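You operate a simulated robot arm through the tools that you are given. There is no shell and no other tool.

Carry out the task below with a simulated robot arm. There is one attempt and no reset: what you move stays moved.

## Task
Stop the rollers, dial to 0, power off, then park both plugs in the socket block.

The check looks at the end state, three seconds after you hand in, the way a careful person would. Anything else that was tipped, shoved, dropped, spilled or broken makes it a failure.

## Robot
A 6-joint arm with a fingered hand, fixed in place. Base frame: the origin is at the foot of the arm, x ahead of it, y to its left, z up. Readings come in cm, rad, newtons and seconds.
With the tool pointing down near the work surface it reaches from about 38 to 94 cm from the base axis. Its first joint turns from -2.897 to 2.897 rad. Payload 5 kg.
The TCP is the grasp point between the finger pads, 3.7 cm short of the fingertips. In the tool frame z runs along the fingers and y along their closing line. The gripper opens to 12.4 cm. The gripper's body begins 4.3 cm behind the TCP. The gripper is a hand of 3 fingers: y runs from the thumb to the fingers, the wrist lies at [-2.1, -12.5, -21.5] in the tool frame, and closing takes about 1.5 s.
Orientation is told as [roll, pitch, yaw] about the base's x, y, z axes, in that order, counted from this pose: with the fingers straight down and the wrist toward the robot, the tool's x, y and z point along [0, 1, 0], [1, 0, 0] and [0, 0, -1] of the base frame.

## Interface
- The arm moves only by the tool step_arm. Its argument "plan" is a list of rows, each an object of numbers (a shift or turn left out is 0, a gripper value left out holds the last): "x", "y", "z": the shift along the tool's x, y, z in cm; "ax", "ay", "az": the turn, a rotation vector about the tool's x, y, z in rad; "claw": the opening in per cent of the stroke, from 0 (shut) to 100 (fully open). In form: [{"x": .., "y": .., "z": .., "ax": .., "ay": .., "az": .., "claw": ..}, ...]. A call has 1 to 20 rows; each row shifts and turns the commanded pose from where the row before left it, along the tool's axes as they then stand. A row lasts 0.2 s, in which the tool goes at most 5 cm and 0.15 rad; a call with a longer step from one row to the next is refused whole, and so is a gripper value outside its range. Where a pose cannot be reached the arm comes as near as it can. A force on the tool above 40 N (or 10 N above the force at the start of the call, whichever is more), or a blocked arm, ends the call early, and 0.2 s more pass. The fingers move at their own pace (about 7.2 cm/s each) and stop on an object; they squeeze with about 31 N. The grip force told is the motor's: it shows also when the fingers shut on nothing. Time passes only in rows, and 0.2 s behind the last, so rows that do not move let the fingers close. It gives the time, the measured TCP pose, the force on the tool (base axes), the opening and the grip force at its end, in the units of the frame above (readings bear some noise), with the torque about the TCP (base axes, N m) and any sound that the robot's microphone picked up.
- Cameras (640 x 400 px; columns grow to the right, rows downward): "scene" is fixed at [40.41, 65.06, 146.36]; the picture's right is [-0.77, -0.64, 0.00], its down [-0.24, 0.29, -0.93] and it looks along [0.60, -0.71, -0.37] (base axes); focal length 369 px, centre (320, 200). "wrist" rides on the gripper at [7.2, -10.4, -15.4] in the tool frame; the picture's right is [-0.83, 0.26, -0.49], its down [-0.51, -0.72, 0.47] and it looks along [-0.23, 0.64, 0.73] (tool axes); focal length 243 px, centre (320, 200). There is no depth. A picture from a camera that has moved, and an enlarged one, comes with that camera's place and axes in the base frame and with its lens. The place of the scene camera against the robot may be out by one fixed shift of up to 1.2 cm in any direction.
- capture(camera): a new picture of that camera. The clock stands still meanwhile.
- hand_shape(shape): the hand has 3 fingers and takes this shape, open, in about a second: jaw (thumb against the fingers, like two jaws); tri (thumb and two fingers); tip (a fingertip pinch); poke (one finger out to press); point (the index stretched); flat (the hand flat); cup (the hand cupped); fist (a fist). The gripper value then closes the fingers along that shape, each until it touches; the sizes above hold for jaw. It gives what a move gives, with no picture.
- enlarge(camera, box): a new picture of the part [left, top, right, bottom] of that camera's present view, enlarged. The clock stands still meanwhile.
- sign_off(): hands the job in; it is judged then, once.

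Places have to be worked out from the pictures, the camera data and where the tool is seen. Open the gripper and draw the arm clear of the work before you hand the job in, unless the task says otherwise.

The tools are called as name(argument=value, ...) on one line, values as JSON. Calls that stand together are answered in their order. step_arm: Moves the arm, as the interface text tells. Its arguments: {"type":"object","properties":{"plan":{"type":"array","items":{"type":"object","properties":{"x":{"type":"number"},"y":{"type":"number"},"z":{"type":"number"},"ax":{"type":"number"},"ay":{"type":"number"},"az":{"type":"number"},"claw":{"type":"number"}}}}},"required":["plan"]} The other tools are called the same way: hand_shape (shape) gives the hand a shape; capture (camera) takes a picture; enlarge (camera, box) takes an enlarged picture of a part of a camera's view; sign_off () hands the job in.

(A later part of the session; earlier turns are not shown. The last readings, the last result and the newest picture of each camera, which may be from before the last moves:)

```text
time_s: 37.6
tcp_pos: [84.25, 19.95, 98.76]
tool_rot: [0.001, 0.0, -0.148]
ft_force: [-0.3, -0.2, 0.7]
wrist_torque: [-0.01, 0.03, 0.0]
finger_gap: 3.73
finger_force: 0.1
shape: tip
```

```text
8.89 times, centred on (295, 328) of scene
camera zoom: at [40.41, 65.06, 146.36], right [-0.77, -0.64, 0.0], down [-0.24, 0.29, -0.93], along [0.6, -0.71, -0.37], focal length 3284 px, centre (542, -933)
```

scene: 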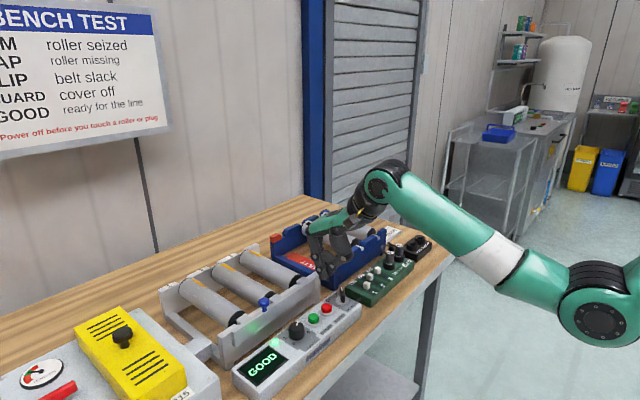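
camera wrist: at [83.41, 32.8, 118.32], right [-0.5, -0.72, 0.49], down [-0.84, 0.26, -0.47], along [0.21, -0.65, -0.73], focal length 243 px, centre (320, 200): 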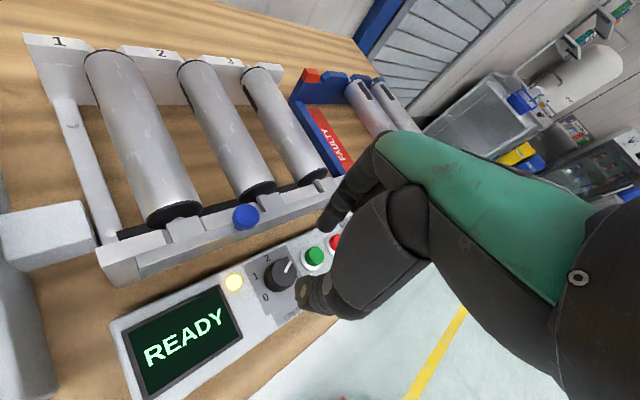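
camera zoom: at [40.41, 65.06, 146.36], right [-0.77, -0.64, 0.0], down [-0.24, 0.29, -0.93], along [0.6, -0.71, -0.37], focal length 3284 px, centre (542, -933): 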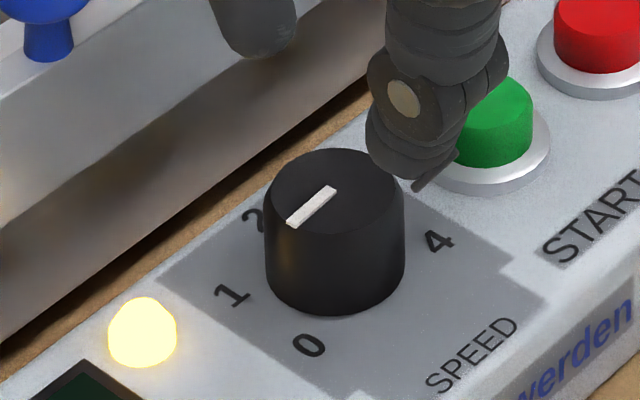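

The pointer is parallel to the panel edge (−90°), and 0 is at about −115 to −120°. I re-grip and turn the remainder in small steps, watching torque for an end stop.

step_arm(plan=[{"az": 0.14, "claw": 37}, {"az": 0.14}, {"az": 0.14}, {"az": 0.14}, {"az": 0.14}, {"z": 1.3}, {"z": 1.3}, {"z": 1.1}, {}])

step_arm(plan=[{"claw": 20}, {"claw": 10}, {"claw": 0}, {}, {}, {"az": -0.1}, {"az": -0.1}, {"az": -0.1}, {"az": -0.1}, {}])

enlarge(camera="wrist", box=[250, 195, 330, 275])

enlarge(camera="scene", box=[270, 305, 320, 350])

```text
time_s: 39.6
tcp_pos: [84.09, 20.06, 94.76]
tool_rot: [-0.001, 0.001, -0.848]
ft_force: [0.3, -0.1, -0.1]
wrist_torque: [0.02, 0.06, 0.0]
finger_gap: 4.56
finger_force: 0.1
shape: tip
```

```text
time_s: 41.8
tcp_pos: [84.18, 19.99, 94.87]
tool_rot: [0.001, -0.001, -0.449]
ft_force: [3.1, -2.0, -3.4]
wrist_torque: [-0.08, -0.13, 0.01]
finger_gap: 2.39
finger_force: 31.2
shape: tip
```

```text
5.00 times, centred on (290, 235) of wrist
camera zoom: at [77.75, 31.08, 110.42], right [-0.12, -0.86, 0.49], down [-0.87, -0.14, -0.47], along [0.48, -0.49, -0.73], focal length 1213 px, centre (470, 25)
```

zoom: 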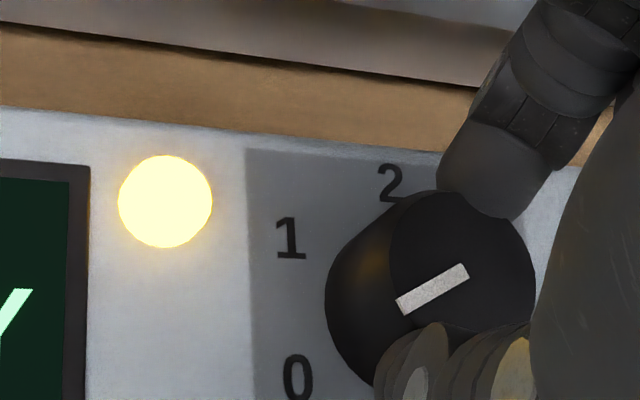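

```text
8.89 times, centred on (295, 328) of scene
camera zoom: at [40.41, 65.06, 146.36], right [-0.77, -0.64, 0.0], down [-0.24, 0.29, -0.93], along [0.6, -0.71, -0.37], focal length 3284 px, centre (542, -933)
```

zoom: 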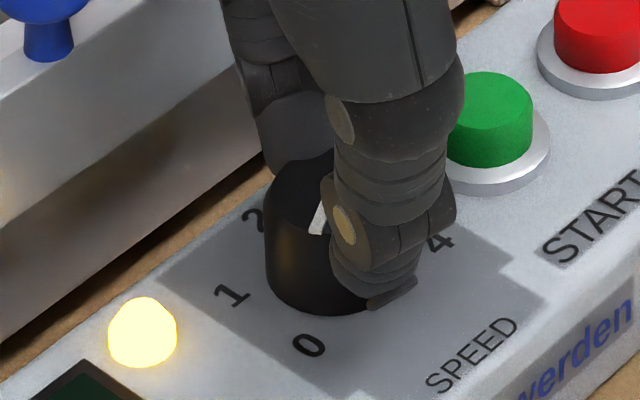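

Pointer is around −115°, label 0 is around −118 to −120°. A further 0.1 rad, then release and check.

step_arm(plan=[{"az": -0.05}, {"az": -0.05}, {}])

step_arm(plan=[{"claw": 32}, {}, {}, {"z": -1}, {"z": -2}, {"z": -2}, {"z": -2}, {"z": -3}, {}])

enlarge(camera="scene", box=[270, 305, 320, 350])

enlarge(camera="wrist", box=[230, 205, 310, 285])

```text
time_s: 42.6
tcp_pos: [84.13, 19.96, 94.88]
tool_rot: [-0.002, 0.003, -0.35]
ft_force: [0.1, -9.1, -0.6]
wrist_torque: [-0.26, -0.06, -0.18]
finger_gap: 2.36
finger_force: 30.8
shape: tip
```

```text
time_s: 44.6
tcp_pos: [84.41, 20.05, 105.09]
tool_rot: [0.0, 0.0, -0.35]
ft_force: [-0.2, 0.2, -0.7]
wrist_torque: [0.03, 0.0, -0.04]
finger_gap: 3.95
finger_force: 0.0
shape: tip
```

```text
8.89 times, centred on (295, 328) of scene
camera zoom: at [40.41, 65.06, 146.36], right [-0.77, -0.64, 0.0], down [-0.24, 0.29, -0.93], along [0.6, -0.71, -0.37], focal length 3284 px, centre (542, -933)
```

zoom: 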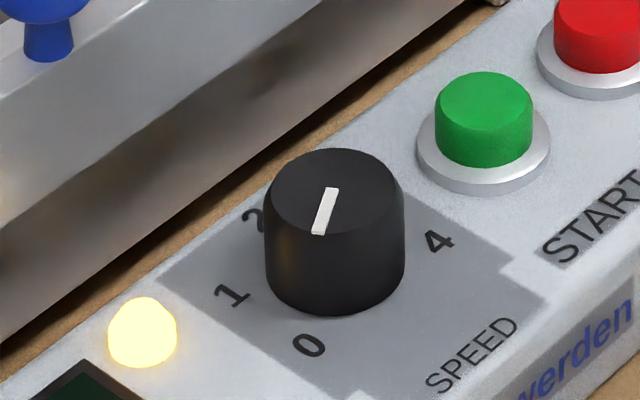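

```text
5.00 times, centred on (270, 245) of wrist
camera zoom: at [76.96, 30.36, 120.6], right [-0.04, -0.87, 0.49], down [-0.85, -0.23, -0.47], along [0.52, -0.44, -0.73], focal length 1213 px, centre (570, -25)
```

zoom: 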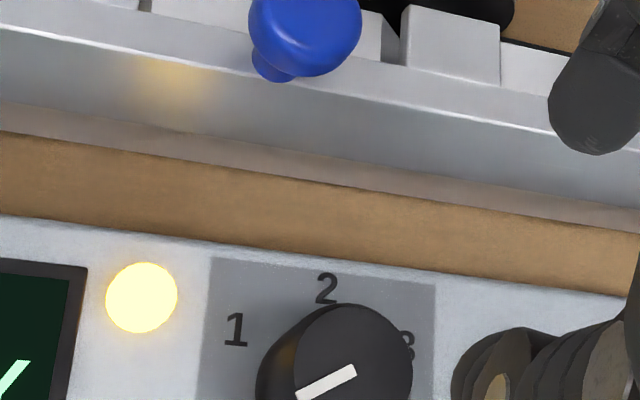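

The torque rose (end stop) and the pointer now points straight at 0. Next, move above the power knob and look closely.

step_arm(plan=[{"az": -0.12}, {"az": -0.12}, {"az": -0.11}, {"x": -4.9}, {"x": -4.9}, {"x": -4.9}, {}])

enlarge(camera="wrist", box=[220, 200, 360, 300])

enlarge(camera="scene", box=[310, 270, 370, 320])

```text
time_s: 46.2
tcp_pos: [84.16, 5.02, 104.86]
tool_rot: [0.001, 0.001, 0.003]
ft_force: [0.2, 0.2, -0.7]
wrist_torque: [0.0, -0.02, 0.01]
finger_gap: 3.96
finger_force: 0.0
shape: tip
```

```text
4.00 times, centred on (290, 250) of wrist
camera zoom: at [73.67, 12.31, 120.34], right [0.26, -0.83, 0.49], down [-0.72, -0.51, -0.47], along [0.64, -0.23, -0.73], focal length 970 px, centre (440, 0)
```

zoom: 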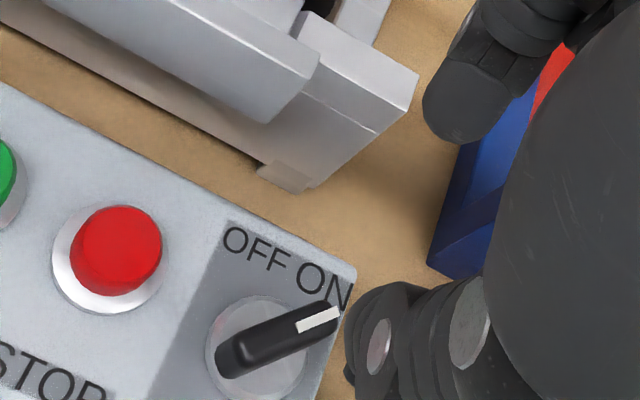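

```text
8.00 times, centred on (340, 295) of scene
camera zoom: at [40.41, 65.06, 146.36], right [-0.77, -0.64, 0.0], down [-0.24, 0.29, -0.93], along [0.6, -0.71, -0.37], focal length 2955 px, centre (160, -560)
```

zoom: 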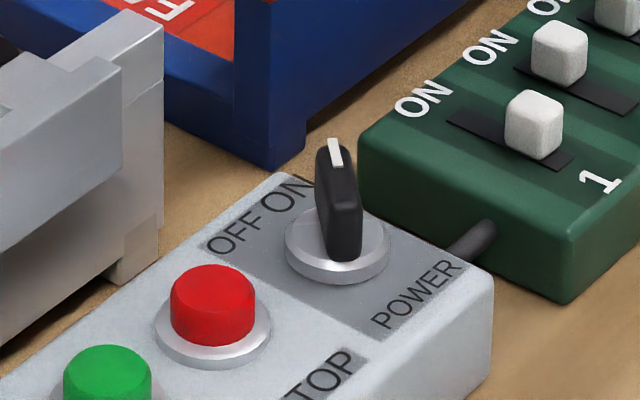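

The power blade points to ON (~46° clockwise), centre ≈ (83.95, 4.4), top ≈ 92.3. I'll use the poke finger to push its rear end counter-clockwise to OFF; shape poke and hover beside its rear end.

hand_shape(shape="poke")

step_arm(plan=[{"x": 0.85, "y": 0.35}, {"z": 2.5}, {"z": 2.5}, {"z": 2}, {}])

enlarge(camera="wrist", box=[240, 200, 360, 300])

enlarge(camera="scene", box=[310, 260, 370, 320])

```text
time_s: 47.1
tcp_pos: [84.17, 5.07, 104.87]
tool_rot: [0.001, 0.0, 0.0]
ft_force: [0.0, 0.2, 0.1]
wrist_torque: [-0.03, 0.0, -0.02]
finger_gap: 0.0
finger_force: 0.1
shape: poke
```

```text
time_s: 48.3
tcp_pos: [84.48, 6.13, 97.87]
tool_rot: [-0.002, -0.001, 0.002]
ft_force: [0.1, -1.5, 0.3]
wrist_torque: [-0.03, 0.04, 0.0]
finger_gap: 0.01
finger_force: 0.0
shape: poke
```

```text
4.00 times, centred on (300, 250) of wrist
camera zoom: at [73.76, 13.33, 113.38], right [0.26, -0.83, 0.49], down [-0.72, -0.51, -0.47], along [0.64, -0.23, -0.73], focal length 970 px, centre (400, 0)
```

zoom: 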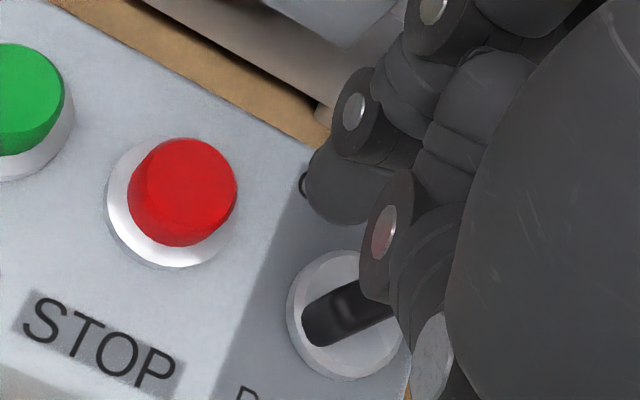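

```text
6.67 times, centred on (340, 290) of scene
camera zoom: at [40.41, 65.06, 146.36], right [-0.77, -0.64, 0.0], down [-0.24, 0.29, -0.93], along [0.6, -0.71, -0.37], focal length 2463 px, centre (187, -400)
```

zoom: 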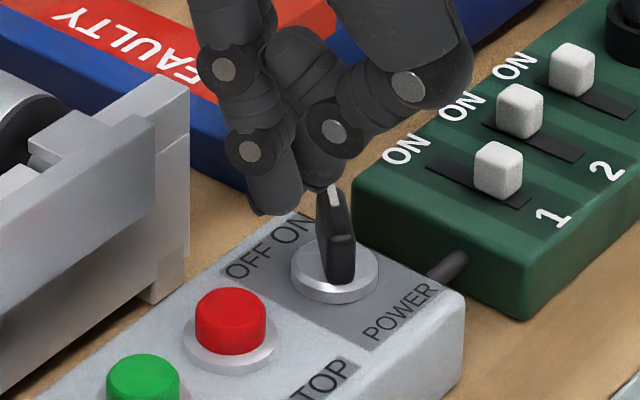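

Fingertip is around (84.4, 6.9), just behind the blade with clearance from STOP. I descend beside it, then look.

step_arm(plan=[{"z": 1.2}, {"z": 1.0}, {"z": 0.7}, {"z": 0.3}, {}])

enlarge(camera="wrist", box=[240, 200, 360, 300])

enlarge(camera="scene", box=[310, 260, 370, 320])

```text
time_s: 49.1
tcp_pos: [85.11, 6.12, 96.6]
tool_rot: [0.002, -0.027, 0.0]
ft_force: [-5.2, 0.4, 16.5]
wrist_torque: [-0.3, 0.22, -0.09]
finger_gap: 0.0
finger_force: 0.0
shape: poke
stopped in row 3: the force on the tool passed its limit at 43 N (the readings are from after the stop); the commanded pose is now the measured one
```

```text
4.00 times, centred on (300, 250) of wrist
camera zoom: at [74.12, 13.41, 111.85], right [0.25, -0.83, 0.5], down [-0.71, -0.51, -0.49], along [0.66, -0.23, -0.72], focal length 970 px, centre (400, 0)
```

zoom: 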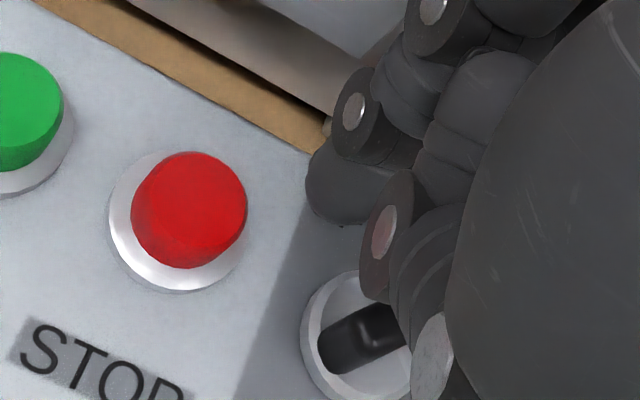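

```text
6.67 times, centred on (340, 290) of scene
camera zoom: at [40.41, 65.06, 146.36], right [-0.77, -0.64, 0.0], down [-0.24, 0.29, -0.93], along [0.6, -0.71, -0.37], focal length 2463 px, centre (187, -400)
```

zoom: 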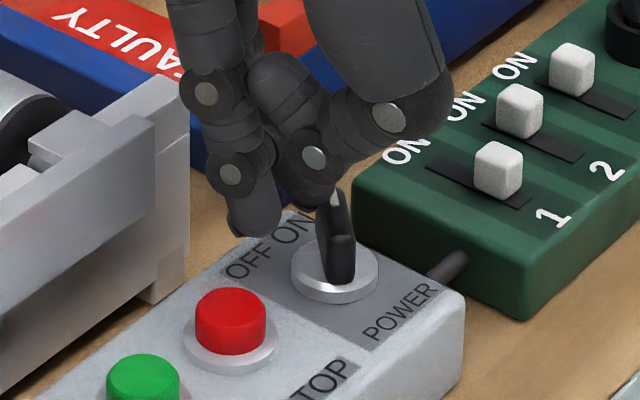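

The thumb came down on the blade's rear end (force stop), nothing visibly moved. I lift straight up, restore the tilt, and check.

step_arm(plan=[{"z": -1.5}, {"z": -2.5}, {"z": -3}, {"ax": 0.027}, {}])

enlarge(camera="wrist", box=[220, 200, 360, 300])

enlarge(camera="scene", box=[230, 240, 390, 380])

```text
time_s: 50.3
tcp_pos: [84.87, 6.37, 103.44]
tool_rot: [0.0, 0.007, 0.001]
ft_force: [0.2, 0.9, -0.4]
wrist_torque: [0.01, 0.02, 0.0]
finger_gap: 0.0
finger_force: 0.1
shape: poke
```

```text
4.00 times, centred on (290, 250) of wrist
camera zoom: at [74.44, 13.44, 118.95], right [0.27, -0.83, 0.49], down [-0.72, -0.51, -0.47], along [0.64, -0.23, -0.74], focal length 970 px, centre (440, 0)
```

zoom: 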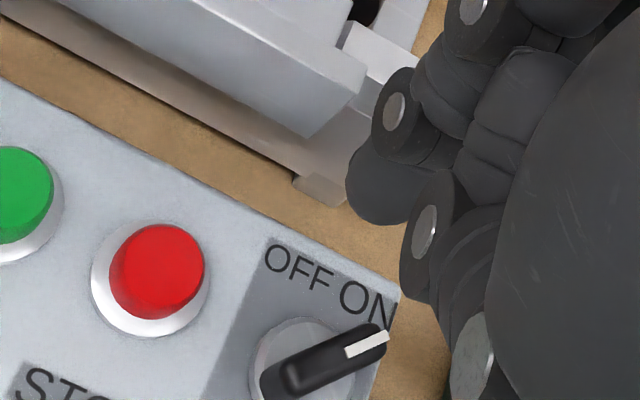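

```text
2.86 times, centred on (310, 310) of scene
camera zoom: at [40.41, 65.06, 146.36], right [-0.77, -0.64, 0.0], down [-0.24, 0.29, -0.93], along [0.6, -0.71, -0.37], focal length 1055 px, centre (349, -114)
```

zoom: 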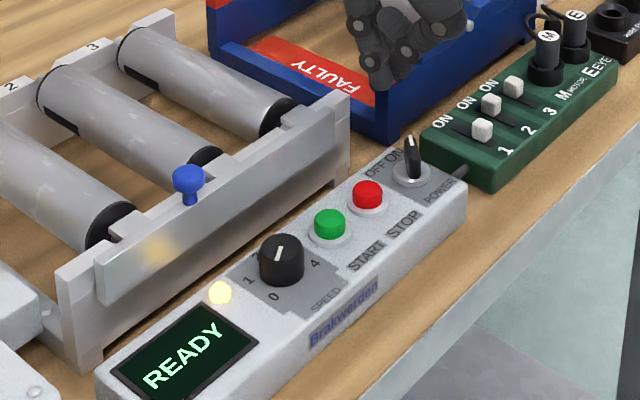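

Everything is intact; the blade top is nearer z 93.2. I'll yaw the hand −0.9 rad so the thumb clears the blade, and hover again beside its rear end.

step_arm(plan=[{"az": 0.15, "ax": -0.007}, {"az": 0.15}, {"az": 0.15}, {"az": 0.15}, {"az": 0.15}, {"az": 0.15}, {"x": -1.11, "y": -0.29}, {"z": 2.5}, {"z": 2}, {}])

enlarge(camera="wrist", box=[240, 200, 360, 300])

enlarge(camera="scene", box=[310, 260, 370, 320])

```text
time_s: 52.5
tcp_pos: [83.82, 5.71, 98.66]
tool_rot: [0.002, 0.0, -0.899]
ft_force: [0.3, 0.7, -0.1]
wrist_torque: [-0.01, -0.01, 0.04]
finger_gap: 0.0
finger_force: 0.0
shape: poke
```

```text
4.00 times, centred on (300, 250) of wrist
camera zoom: at [82.79, 18.45, 114.2], right [-0.49, -0.72, 0.49], down [-0.85, 0.25, -0.47], along [0.22, -0.65, -0.73], focal length 970 px, centre (400, 0)
```

zoom: 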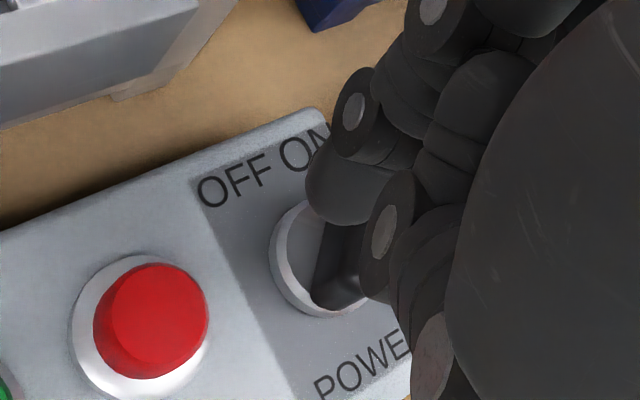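

```text
6.67 times, centred on (340, 290) of scene
camera zoom: at [40.41, 65.06, 146.36], right [-0.77, -0.64, 0.0], down [-0.24, 0.29, -0.93], along [0.6, -0.71, -0.37], focal length 2463 px, centre (187, -400)
```

zoom: 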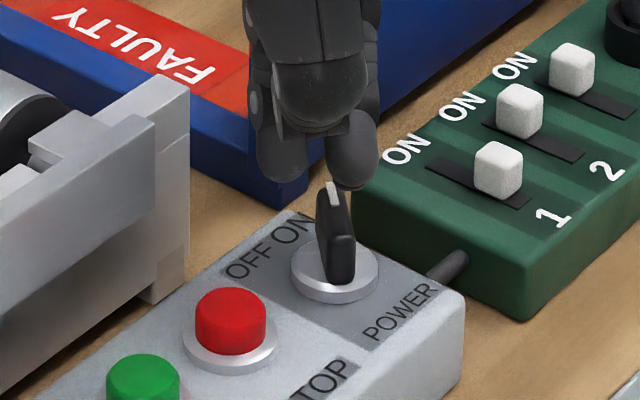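

Comparing the two scene views, the thumb tip actually sits ~2.6 cm beside the index tip (tool −x) and only 0.5 cm higher, so pushing the rear end is bad. Instead I'll go back to yaw 0 and push the front end from the right side, where the thumb hangs over free space.

step_arm(plan=[{"z": -3}, {"az": -0.15}, {"az": -0.15}, {"az": -0.15}, {"az": -0.15}, {"az": -0.15}, {"az": -0.15}, {"x": -2.2, "y": -0.3}, {"x": -2.3, "y": -0.3}, {"z": 1.5}, {"z": 1.5}, {}])

enlarge(camera="wrist", box=[240, 200, 360, 300])

enlarge(camera="scene", box=[310, 260, 370, 320])

```text
time_s: 55.1
tcp_pos: [83.31, 1.26, 98.79]
tool_rot: [0.001, 0.0, 0.002]
ft_force: [-0.1, -0.1, 0.5]
wrist_torque: [0.01, 0.02, -0.01]
finger_gap: 0.01
finger_force: 0.0
shape: poke
```

```text
4.00 times, centred on (300, 250) of wrist
camera zoom: at [72.77, 8.48, 114.32], right [0.26, -0.83, 0.49], down [-0.72, -0.51, -0.47], along [0.64, -0.23, -0.73], focal length 970 px, centre (400, 0)
```

zoom: 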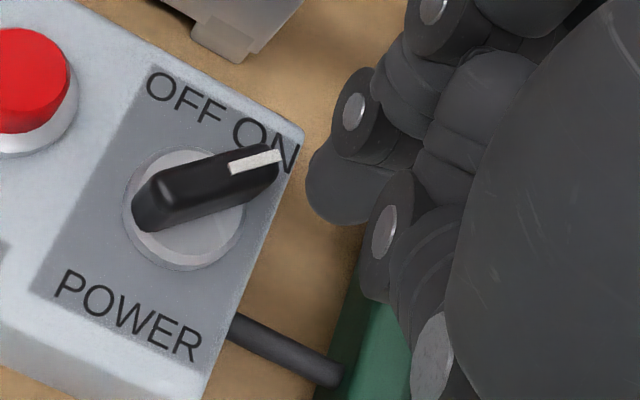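

```text
6.67 times, centred on (340, 290) of scene
camera zoom: at [40.41, 65.06, 146.36], right [-0.77, -0.64, 0.0], down [-0.24, 0.29, -0.93], along [0.6, -0.71, -0.37], focal length 2463 px, centre (187, -400)
```

zoom: 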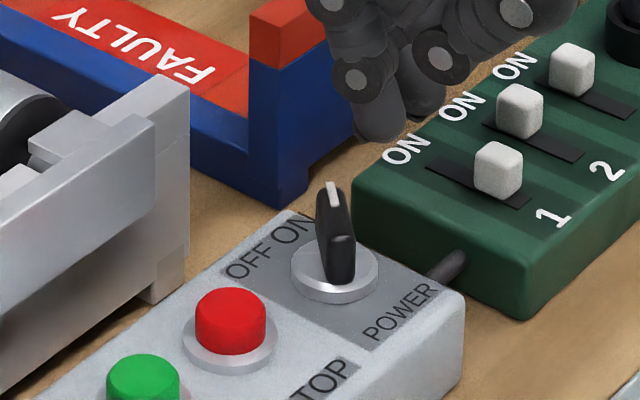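

Clear view: blade centre ≈ (83.7, 4.5), 45° clockwise, fingertip ≈ (83.4, 2.0), about 0.5 cm clear of the blade. I descend to z ≈ 91.2 for the tip.

step_arm(plan=[{"z": 1.2}, {"z": 1.0}, {"z": 0.9}, {"z": 0.7}, {}])

enlarge(camera="wrist", box=[240, 200, 360, 300])

enlarge(camera="scene", box=[310, 260, 370, 320])

```text
time_s: 56.3
tcp_pos: [83.29, 1.25, 95.02]
tool_rot: [0.0, -0.001, 0.002]
ft_force: [0.0, 0.1, -1.0]
wrist_torque: [0.01, 0.0, 0.01]
finger_gap: 0.01
finger_force: 0.1
shape: poke
```

```text
4.00 times, centred on (300, 250) of wrist
camera zoom: at [72.72, 8.46, 110.55], right [0.26, -0.83, 0.49], down [-0.72, -0.51, -0.47], along [0.64, -0.23, -0.73], focal length 970 px, centre (400, 0)
```

zoom: 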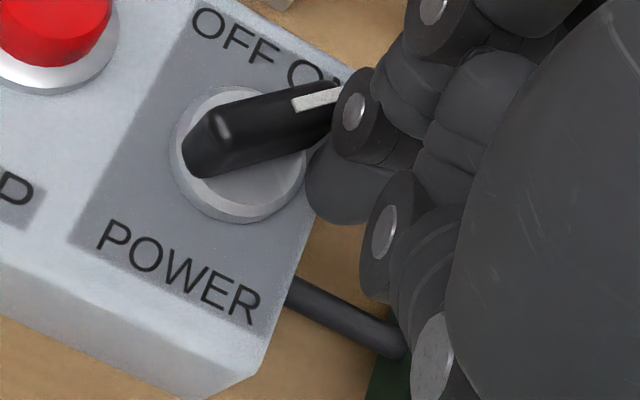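

```text
6.67 times, centred on (340, 290) of scene
camera zoom: at [40.41, 65.06, 146.36], right [-0.77, -0.64, 0.0], down [-0.24, 0.29, -0.93], along [0.6, -0.71, -0.37], focal length 2463 px, centre (187, -400)
```

zoom: 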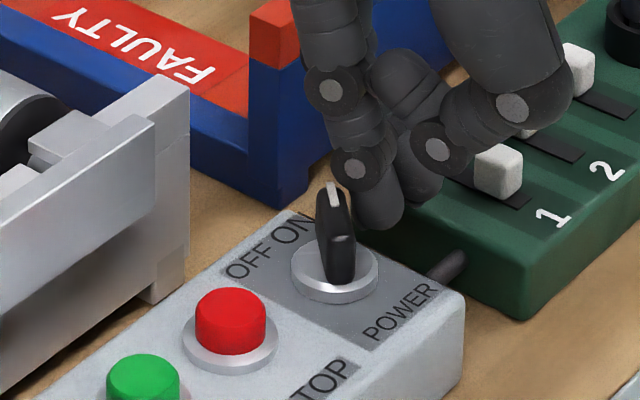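

The fingertip sits on the right-hand side of the blade's front end. I start the sweep along the arc.

step_arm(plan=[{"y": 0.33, "x": 0.48}, {"y": 0.34, "x": 0.06}, {"y": 0.34, "x": 0.06}, {"y": 0.36, "x": 0.23}, {"y": 0.36, "x": 0.23}, {}])

enlarge(camera="wrist", box=[240, 200, 360, 300])

enlarge(camera="scene", box=[310, 260, 370, 320])

```text
time_s: 57.7
tcp_pos: [84.96, 2.1, 94.97]
tool_rot: [0.003, 0.0, 0.001]
ft_force: [0.6, -1.3, 0.3]
wrist_torque: [-0.05, 0.02, 0.01]
finger_gap: 0.0
finger_force: 0.1
shape: poke
```

```text
4.00 times, centred on (300, 250) of wrist
camera zoom: at [74.39, 9.51, 110.52], right [0.26, -0.83, 0.49], down [-0.72, -0.51, -0.47], along [0.64, -0.23, -0.73], focal length 970 px, centre (400, 0)
```

zoom: 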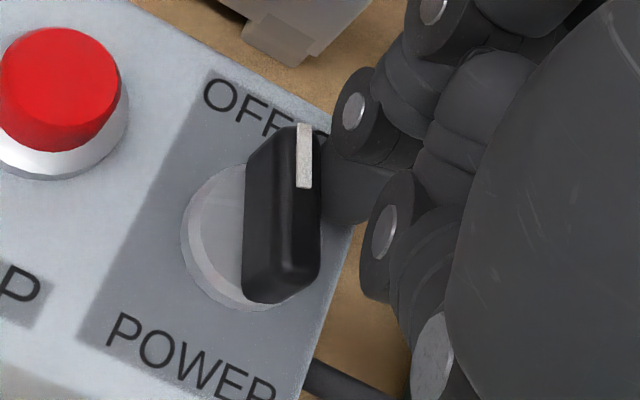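

```text
6.67 times, centred on (340, 290) of scene
camera zoom: at [40.41, 65.06, 146.36], right [-0.77, -0.64, 0.0], down [-0.24, 0.29, -0.93], along [0.6, -0.71, -0.37], focal length 2463 px, centre (187, -400)
```

zoom: 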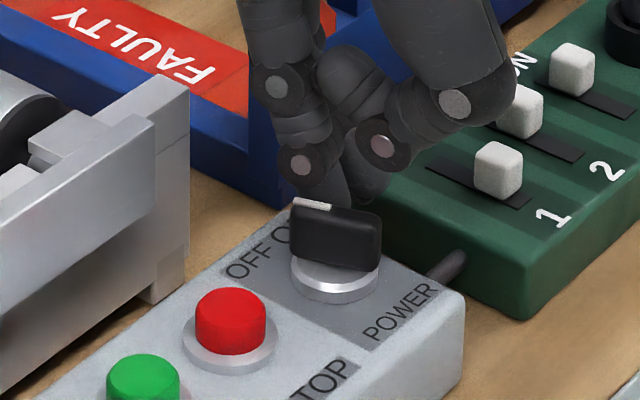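

The blade is rotating well and is now about midway. I continue the arc to OFF.

step_arm(plan=[{"y": 0.2, "x": 0.28}, {"y": 0.19, "x": 0.28}, {"y": 0.1, "x": 0.42}, {"y": 0.05, "x": 0.42}, {}])

enlarge(camera="wrist", box=[240, 200, 360, 300])

enlarge(camera="scene", box=[230, 240, 390, 380])

```text
time_s: 58.9
tcp_pos: [85.61, 3.37, 95.09]
tool_rot: [-0.002, -0.003, -0.001]
ft_force: [7.4, -20.6, -1.3]
wrist_torque: [-0.62, -0.16, -0.04]
finger_gap: 0.0
finger_force: 0.1
shape: poke
```

```text
4.00 times, centred on (300, 250) of wrist
camera zoom: at [74.96, 10.76, 110.54], right [0.26, -0.83, 0.49], down [-0.72, -0.51, -0.47], along [0.64, -0.23, -0.73], focal length 970 px, centre (400, 0)
```

zoom: 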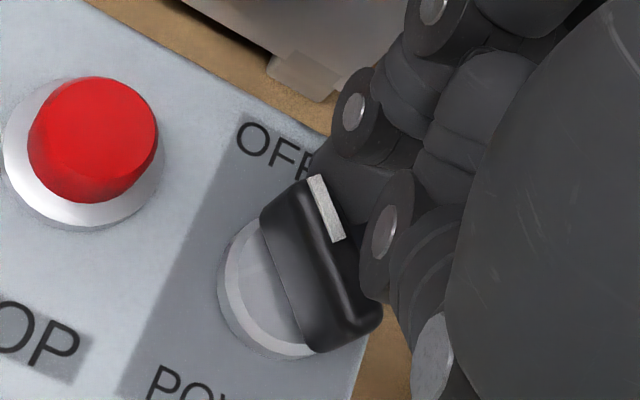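

```text
2.86 times, centred on (310, 310) of scene
camera zoom: at [40.41, 65.06, 146.36], right [-0.77, -0.64, 0.0], down [-0.24, 0.29, -0.93], along [0.6, -0.71, -0.37], focal length 1055 px, centre (349, -114)
```

zoom: 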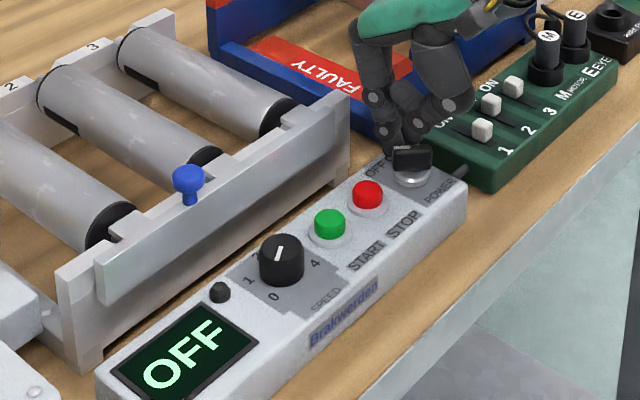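

The display now shows OFF and the lamp is dark; force shows the stop. I back off and lift, then go above the plugs with tip shape.

step_arm(plan=[{"x": -0.5}, {"x": -0.4}, {"z": -2}, {"z": -3}, {"z": -3}, {"z": -3}, {}])

enlarge(camera="scene", box=[300, 220, 460, 320])

capture(camera="wrist")

```text
time_s: 60.5
tcp_pos: [85.48, 2.61, 105.87]
tool_rot: [0.002, 0.0, 0.003]
ft_force: [1.0, 0.6, 0.2]
wrist_torque: [0.01, 0.02, 0.02]
finger_gap: 0.0
finger_force: 0.0
shape: poke
```

```text
4.00 times, centred on (380, 270) of scene
camera zoom: at [40.41, 65.06, 146.36], right [-0.77, -0.64, 0.0], down [-0.24, 0.29, -0.93], along [0.6, -0.71, -0.37], focal length 1478 px, centre (80, -80)
```

zoom: 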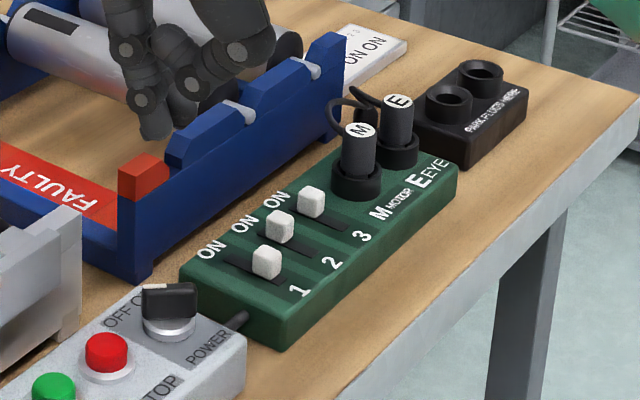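

```text
taken
camera wrist: at [74.93, 9.85, 121.42], right [0.26, -0.83, 0.49], down [-0.72, -0.51, -0.47], along [0.64, -0.23, -0.73], focal length 243 px, centre (320, 200)
```

wrist: 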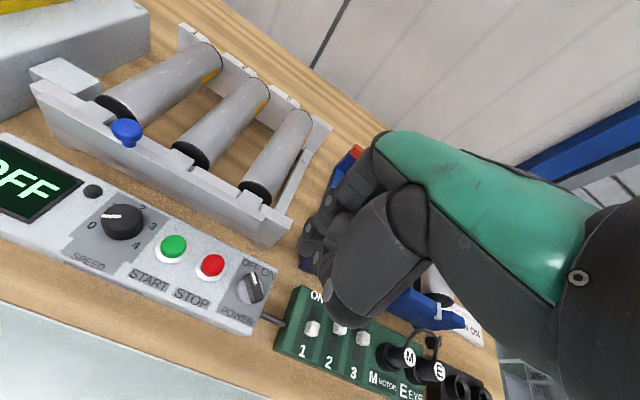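

Power is off and dial at 0. Now I move above the plug area to measure plugs, cables and park sockets.

step_arm(plan=[{"x": -4.8, "y": -0.5}, {"x": -4.8, "y": -0.5}, {"x": -4.8, "y": -0.5}, {"x": -4.8, "y": -0.5}, {"x": -4.8, "y": -0.5}, {"x": -4.8, "y": -0.5, "z": 1}, {}])

hand_shape(shape="tip")

enlarge(camera="wrist", box=[160, 180, 360, 340])

enlarge(camera="scene", box=[360, 220, 450, 290])

```text
time_s: 62.1
tcp_pos: [82.59, -26.45, 104.75]
tool_rot: [0.003, -0.002, 0.002]
ft_force: [0.5, 0.8, 0.2]
wrist_torque: [0.01, 0.02, 0.0]
finger_gap: 0.02
finger_force: 0.1
shape: poke
```

```text
time_s: 63.0
tcp_pos: [82.6, -26.27, 104.78]
tool_rot: [0.001, 0.0, 0.001]
ft_force: [0.2, 0.3, 0.3]
wrist_torque: [-0.03, 0.01, 0.03]
finger_gap: 12.38
finger_force: 0.0
shape: tip
```

```text
2.50 times, centred on (260, 260) of wrist
camera zoom: at [71.91, -19.04, 120.31], right [0.26, -0.83, 0.49], down [-0.72, -0.51, -0.47], along [0.64, -0.23, -0.73], focal length 606 px, centre (470, 50)
```

zoom: 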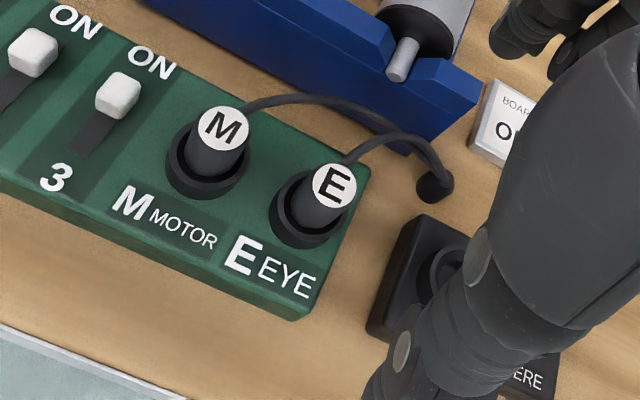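

```text
5.71 times, centred on (405, 255) of scene
camera zoom: at [40.41, 65.06, 146.36], right [-0.77, -0.64, 0.0], down [-0.24, 0.29, -0.93], along [0.6, -0.71, -0.37], focal length 2111 px, centre (-166, -114)
```

zoom: 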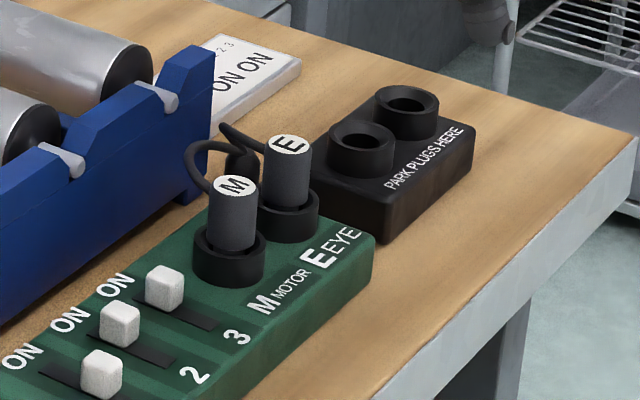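

Plugs: M ≈ (84.0, −17.9), E ≈ (84.0, −23.55), tops z ≈ 93.2, with cables leaving on their +x/−y side. I shift right to measure the park sockets precisely.

step_arm(plan=[{"x": -3.5}, {"x": -3.5}, {"x": -3.5}, {}])

enlarge(camera="wrist", box=[160, 180, 360, 340])

step_arm(plan=[{"y": -3.5}, {"y": -3.5}, {"y": -3.5}, {}])

enlarge(camera="wrist", box=[160, 120, 360, 280])

```text
time_s: 64.0
tcp_pos: [82.26, -36.37, 104.61]
tool_rot: [0.004, 0.0, 0.002]
ft_force: [0.0, -0.6, -0.1]
wrist_torque: [-0.03, -0.01, 0.0]
finger_gap: 12.4
finger_force: 0.1
shape: tip
```

```text
2.50 times, centred on (260, 260) of wrist
camera zoom: at [71.7, -29.12, 120.16], right [0.26, -0.83, 0.49], down [-0.72, -0.51, -0.47], along [0.64, -0.23, -0.73], focal length 606 px, centre (470, 50)
```

zoom: 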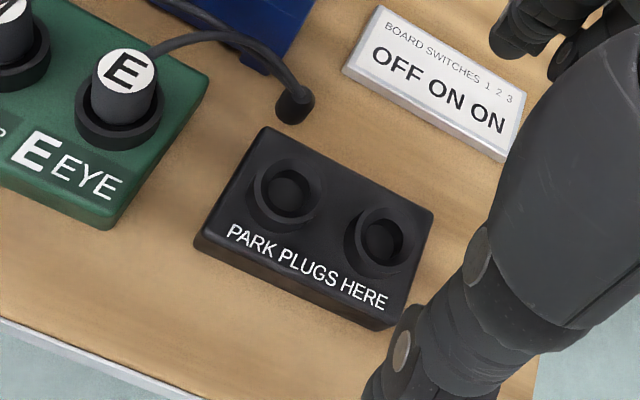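

```text
time_s: 65.0
tcp_pos: [71.99, -36.5, 104.83]
tool_rot: [0.003, 0.001, 0.001]
ft_force: [0.3, -0.5, 0.1]
wrist_torque: [0.0, 0.01, 0.0]
finger_gap: 12.41
finger_force: 0.1
shape: tip
```

```text
2.50 times, centred on (260, 200) of wrist
camera zoom: at [61.36, -29.22, 120.34], right [0.26, -0.83, 0.49], down [-0.72, -0.51, -0.47], along [0.64, -0.23, -0.73], focal length 606 px, centre (470, 200)
```

zoom: 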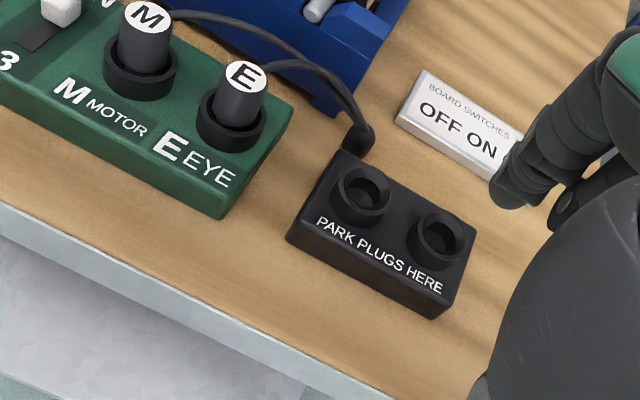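

The park sockets are about P1 (83.7, −32.1) and P2 (83.9, −37.7), rims z ≈ 90.5. The board-switch card isn't part of my task. Now I go above plug M with yaw +0.5 so the index avoids the cable.

step_arm(plan=[{"x": 3.8, "y": 2.4, "claw": 40}, {"x": 3.8, "y": 2.4}, {"x": 3.8, "y": 2.4}, {"x": 3.8, "y": 2.4}, {"x": 3.75, "y": 2.25}, {"az": -0.125}, {"az": -0.125}, {"az": -0.125}, {"az": -0.125}, {"z": 2}, {"z": 2}, {}])

enlarge(camera="wrist", box=[220, 170, 400, 320])

enlarge(camera="scene", box=[340, 190, 440, 290])

```text
time_s: 67.6
tcp_pos: [83.96, -17.73, 100.76]
tool_rot: [0.002, -0.001, 0.499]
ft_force: [1.3, 0.9, 0.2]
wrist_torque: [-0.01, 0.0, 0.02]
finger_gap: 4.99
finger_force: 0.1
shape: tip
```

```text
2.67 times, centred on (310, 245) of wrist
camera zoom: at [71.14, -16.39, 116.33], right [0.63, -0.6, 0.49], down [-0.39, -0.79, -0.47], along [0.67, 0.11, -0.73], focal length 647 px, centre (347, 80)
```

zoom: 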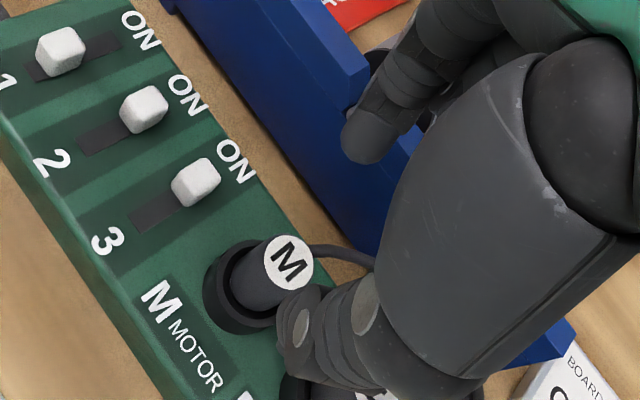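

```text
4.00 times, centred on (390, 240) of scene
camera zoom: at [40.41, 65.06, 146.36], right [-0.77, -0.64, 0.0], down [-0.24, 0.29, -0.93], along [0.6, -0.71, -0.37], focal length 1478 px, centre (40, 40)
```

zoom: 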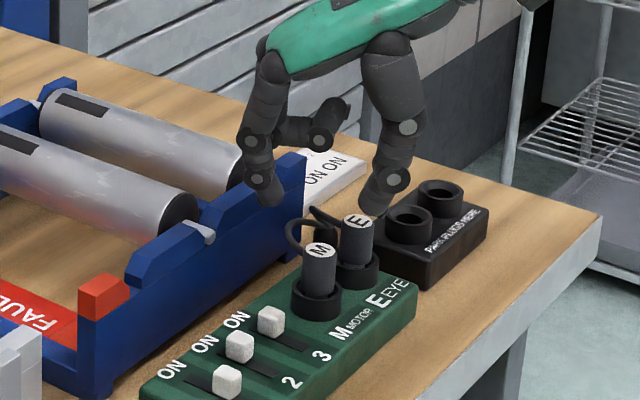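

M is centred under the pinch within ~0.2 cm. I descend most of the way and check clearances.

step_arm(plan=[{"z": 1.5}, {"z": 1.5}, {"z": 1}, {}])

enlarge(camera="wrist", box=[220, 170, 400, 320])

enlarge(camera="scene", box=[370, 220, 430, 280])

```text
time_s: 68.6
tcp_pos: [83.82, -17.49, 96.92]
tool_rot: [0.001, -0.001, 0.501]
ft_force: [-0.4, 0.5, 0.4]
wrist_torque: [-0.02, 0.01, 0.01]
finger_gap: 5.03
finger_force: 0.0
shape: tip
```

```text
2.67 times, centred on (310, 245) of wrist
camera zoom: at [70.97, -16.15, 112.46], right [0.63, -0.6, 0.49], down [-0.39, -0.79, -0.47], along [0.67, 0.11, -0.73], focal length 647 px, centre (347, 80)
```

zoom: 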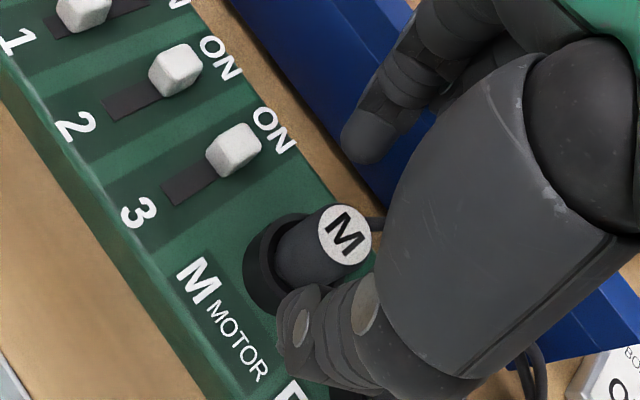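

```text
6.67 times, centred on (400, 250) of scene
camera zoom: at [40.41, 65.06, 146.36], right [-0.77, -0.64, 0.0], down [-0.24, 0.29, -0.93], along [0.6, -0.71, -0.37], focal length 2463 px, centre (-213, -133)
```

zoom: 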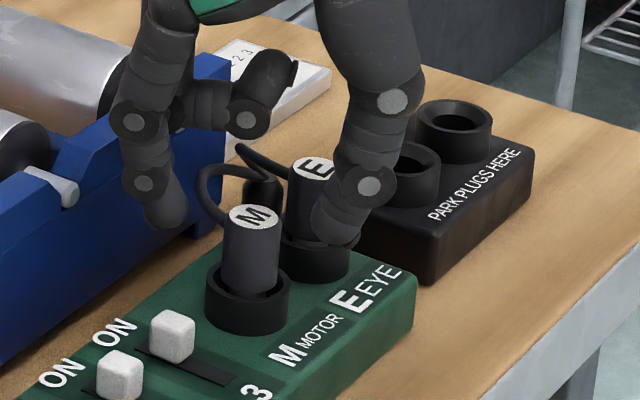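

The pinch straddles M with the thumb clear of E. I descend the last 2.4 cm.

step_arm(plan=[{"z": 0.9}, {"z": 0.8}, {"z": 0.7}, {}])

enlarge(camera="wrist", box=[220, 170, 400, 320])

enlarge(camera="scene", box=[370, 220, 430, 280])

```text
time_s: 69.6
tcp_pos: [83.77, -17.52, 94.58]
tool_rot: [0.003, -0.003, 0.502]
ft_force: [-0.8, 0.2, -0.8]
wrist_torque: [-0.01, 0.03, -0.03]
finger_gap: 5.03
finger_force: 0.0
shape: tip
```

```text
2.67 times, centred on (310, 245) of wrist
camera zoom: at [71.06, -16.1, 110.05], right [0.63, -0.6, 0.49], down [-0.39, -0.79, -0.47], along [0.67, 0.11, -0.73], focal length 647 px, centre (347, 80)
```

zoom: 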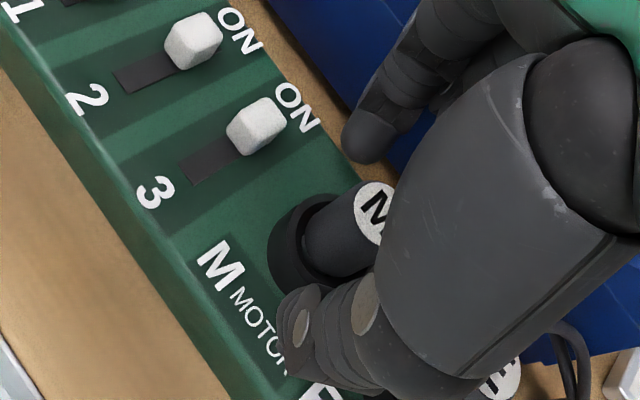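

```text
6.67 times, centred on (400, 250) of scene
camera zoom: at [40.41, 65.06, 146.36], right [-0.77, -0.64, 0.0], down [-0.24, 0.29, -0.93], along [0.6, -0.71, -0.37], focal length 2463 px, centre (-213, -133)
```

zoom: 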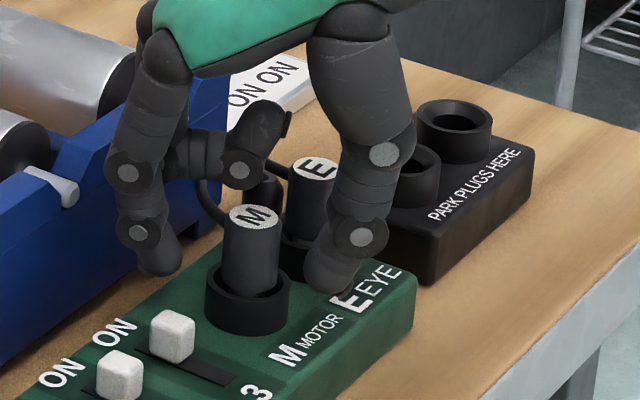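

Fingertips are about level with the socket ring rim (z ≈ 90.2), so I raise 0.6 cm before closing on the plug body.

step_arm(plan=[{"z": -0.6}, {"claw": 25}, {"claw": 12}, {"claw": 0}, {}, {}, {}])

enlarge(camera="wrist", box=[220, 170, 400, 320])

enlarge(camera="scene", box=[370, 220, 430, 280])

```text
time_s: 71.2
tcp_pos: [83.77, -17.53, 95.09]
tool_rot: [0.002, -0.001, 0.501]
ft_force: [-0.3, 0.5, 0.8]
wrist_torque: [-0.02, -0.04, -0.04]
finger_gap: 1.65
finger_force: 31.0
shape: tip
```

```text
2.67 times, centred on (310, 245) of wrist
camera zoom: at [71.04, -16.15, 110.67], right [0.63, -0.6, 0.49], down [-0.39, -0.79, -0.47], along [0.67, 0.11, -0.73], focal length 647 px, centre (347, 80)
```

zoom: 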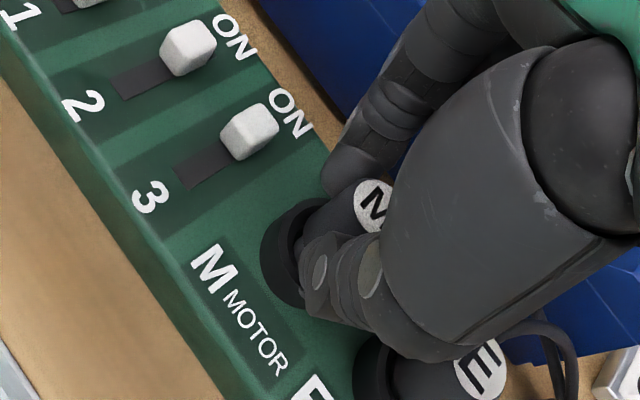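

```text
6.67 times, centred on (400, 250) of scene
camera zoom: at [40.41, 65.06, 146.36], right [-0.77, -0.64, 0.0], down [-0.24, 0.29, -0.93], along [0.6, -0.71, -0.37], focal length 2463 px, centre (-213, -133)
```

zoom: 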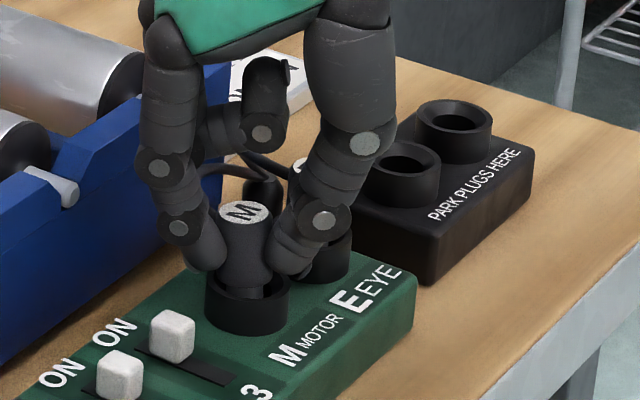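

Gripped at 31 N. I pull up slowly, watching the force.

step_arm(plan=[{"z": -0.5}, {"z": -0.7}, {"z": -0.8}, {"z": -1}, {"z": -1}, {}])

enlarge(camera="scene", box=[360, 200, 440, 280])

enlarge(camera="wrist", box=[220, 170, 400, 320])

```text
time_s: 72.6
tcp_pos: [83.89, -17.51, 99.16]
tool_rot: [0.003, 0.001, 0.502]
ft_force: [-0.5, -0.5, -0.9]
wrist_torque: [0.0, 0.0, -0.01]
finger_gap: 1.64
finger_force: 31.0
shape: tip
```

```text
5.00 times, centred on (400, 240) of scene
camera zoom: at [40.41, 65.06, 146.36], right [-0.77, -0.64, 0.0], down [-0.24, 0.29, -0.93], along [0.6, -0.71, -0.37], focal length 1847 px, centre (-80, 0)
```

zoom: 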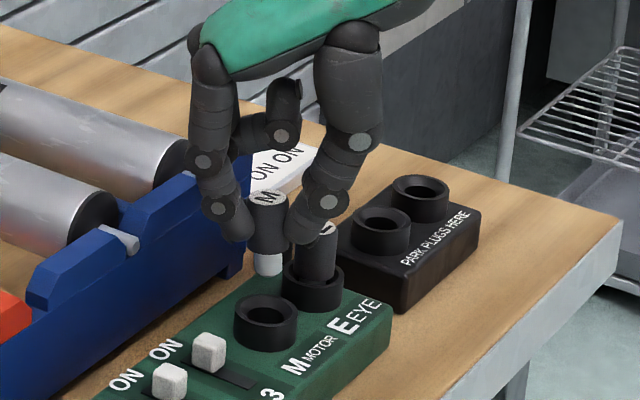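

```text
2.67 times, centred on (310, 245) of wrist
camera zoom: at [71.03, -16.12, 114.67], right [0.63, -0.6, 0.49], down [-0.39, -0.79, -0.47], along [0.67, 0.11, -0.73], focal length 647 px, centre (347, 80)
```

zoom: 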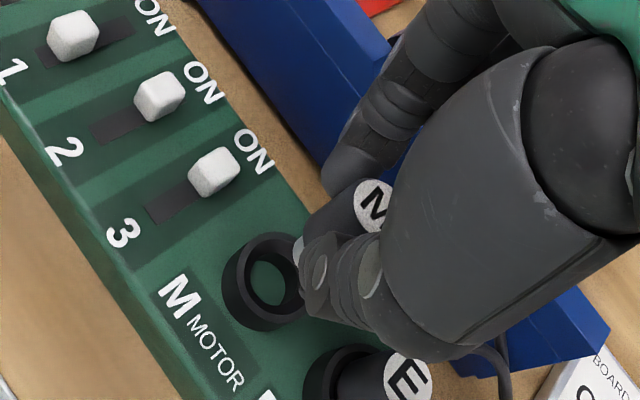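

M is out (metal tip visible, hanging vertical). I lift higher, yaw to −0.1 for reach, and carry it to above the near park socket P1.

step_arm(plan=[{"z": -2}, {"z": -2}, {"az": 0.12}, {"az": 0.12}, {"az": 0.12}, {"az": 0.12}, {"az": 0.12}, {"x": -2.8, "y": 0.28}, {"x": -2.8, "y": 0.28}, {"x": -2.8, "y": 0.28}, {"x": -2.8, "y": 0.28}, {"x": -2.8, "y": 0.28}, {}, {}])

enlarge(camera="wrist", box=[220, 170, 400, 320])

enlarge(camera="scene", box=[360, 180, 460, 280])

```text
time_s: 75.6
tcp_pos: [83.93, -31.43, 103.05]
tool_rot: [0.001, 0.0, -0.099]
ft_force: [0.0, -0.6, -1.4]
wrist_torque: [0.01, -0.05, -0.01]
finger_gap: 1.67
finger_force: 30.9
shape: tip
```

```text
2.67 times, centred on (310, 245) of wrist
camera zoom: at [74.07, -23.18, 118.56], right [0.18, -0.85, 0.49], down [-0.77, -0.43, -0.47], along [0.62, -0.29, -0.73], focal length 647 px, centre (347, 80)
```

zoom: 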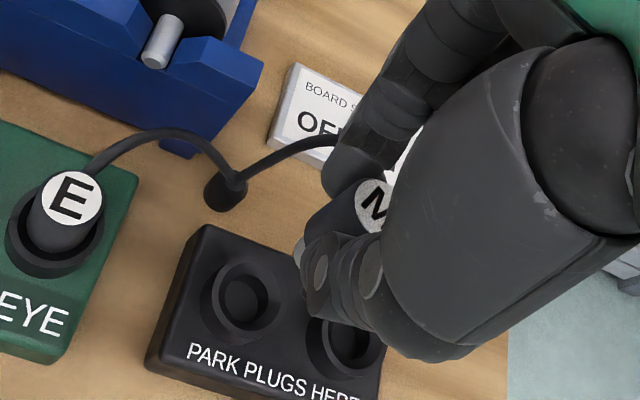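

```text
4.00 times, centred on (410, 230) of scene
camera zoom: at [40.41, 65.06, 146.36], right [-0.77, -0.64, 0.0], down [-0.24, 0.29, -0.93], along [0.6, -0.71, -0.37], focal length 1478 px, centre (-40, 80)
```

zoom: 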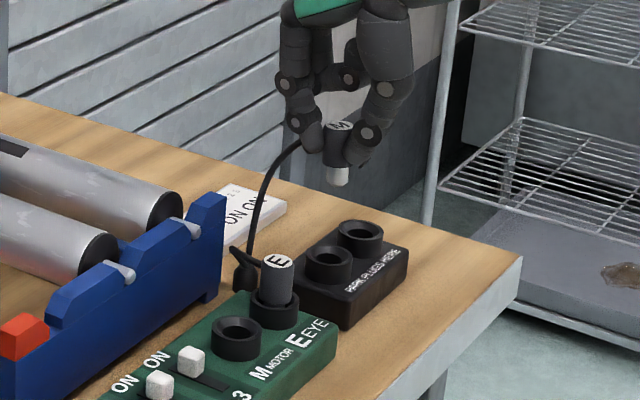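

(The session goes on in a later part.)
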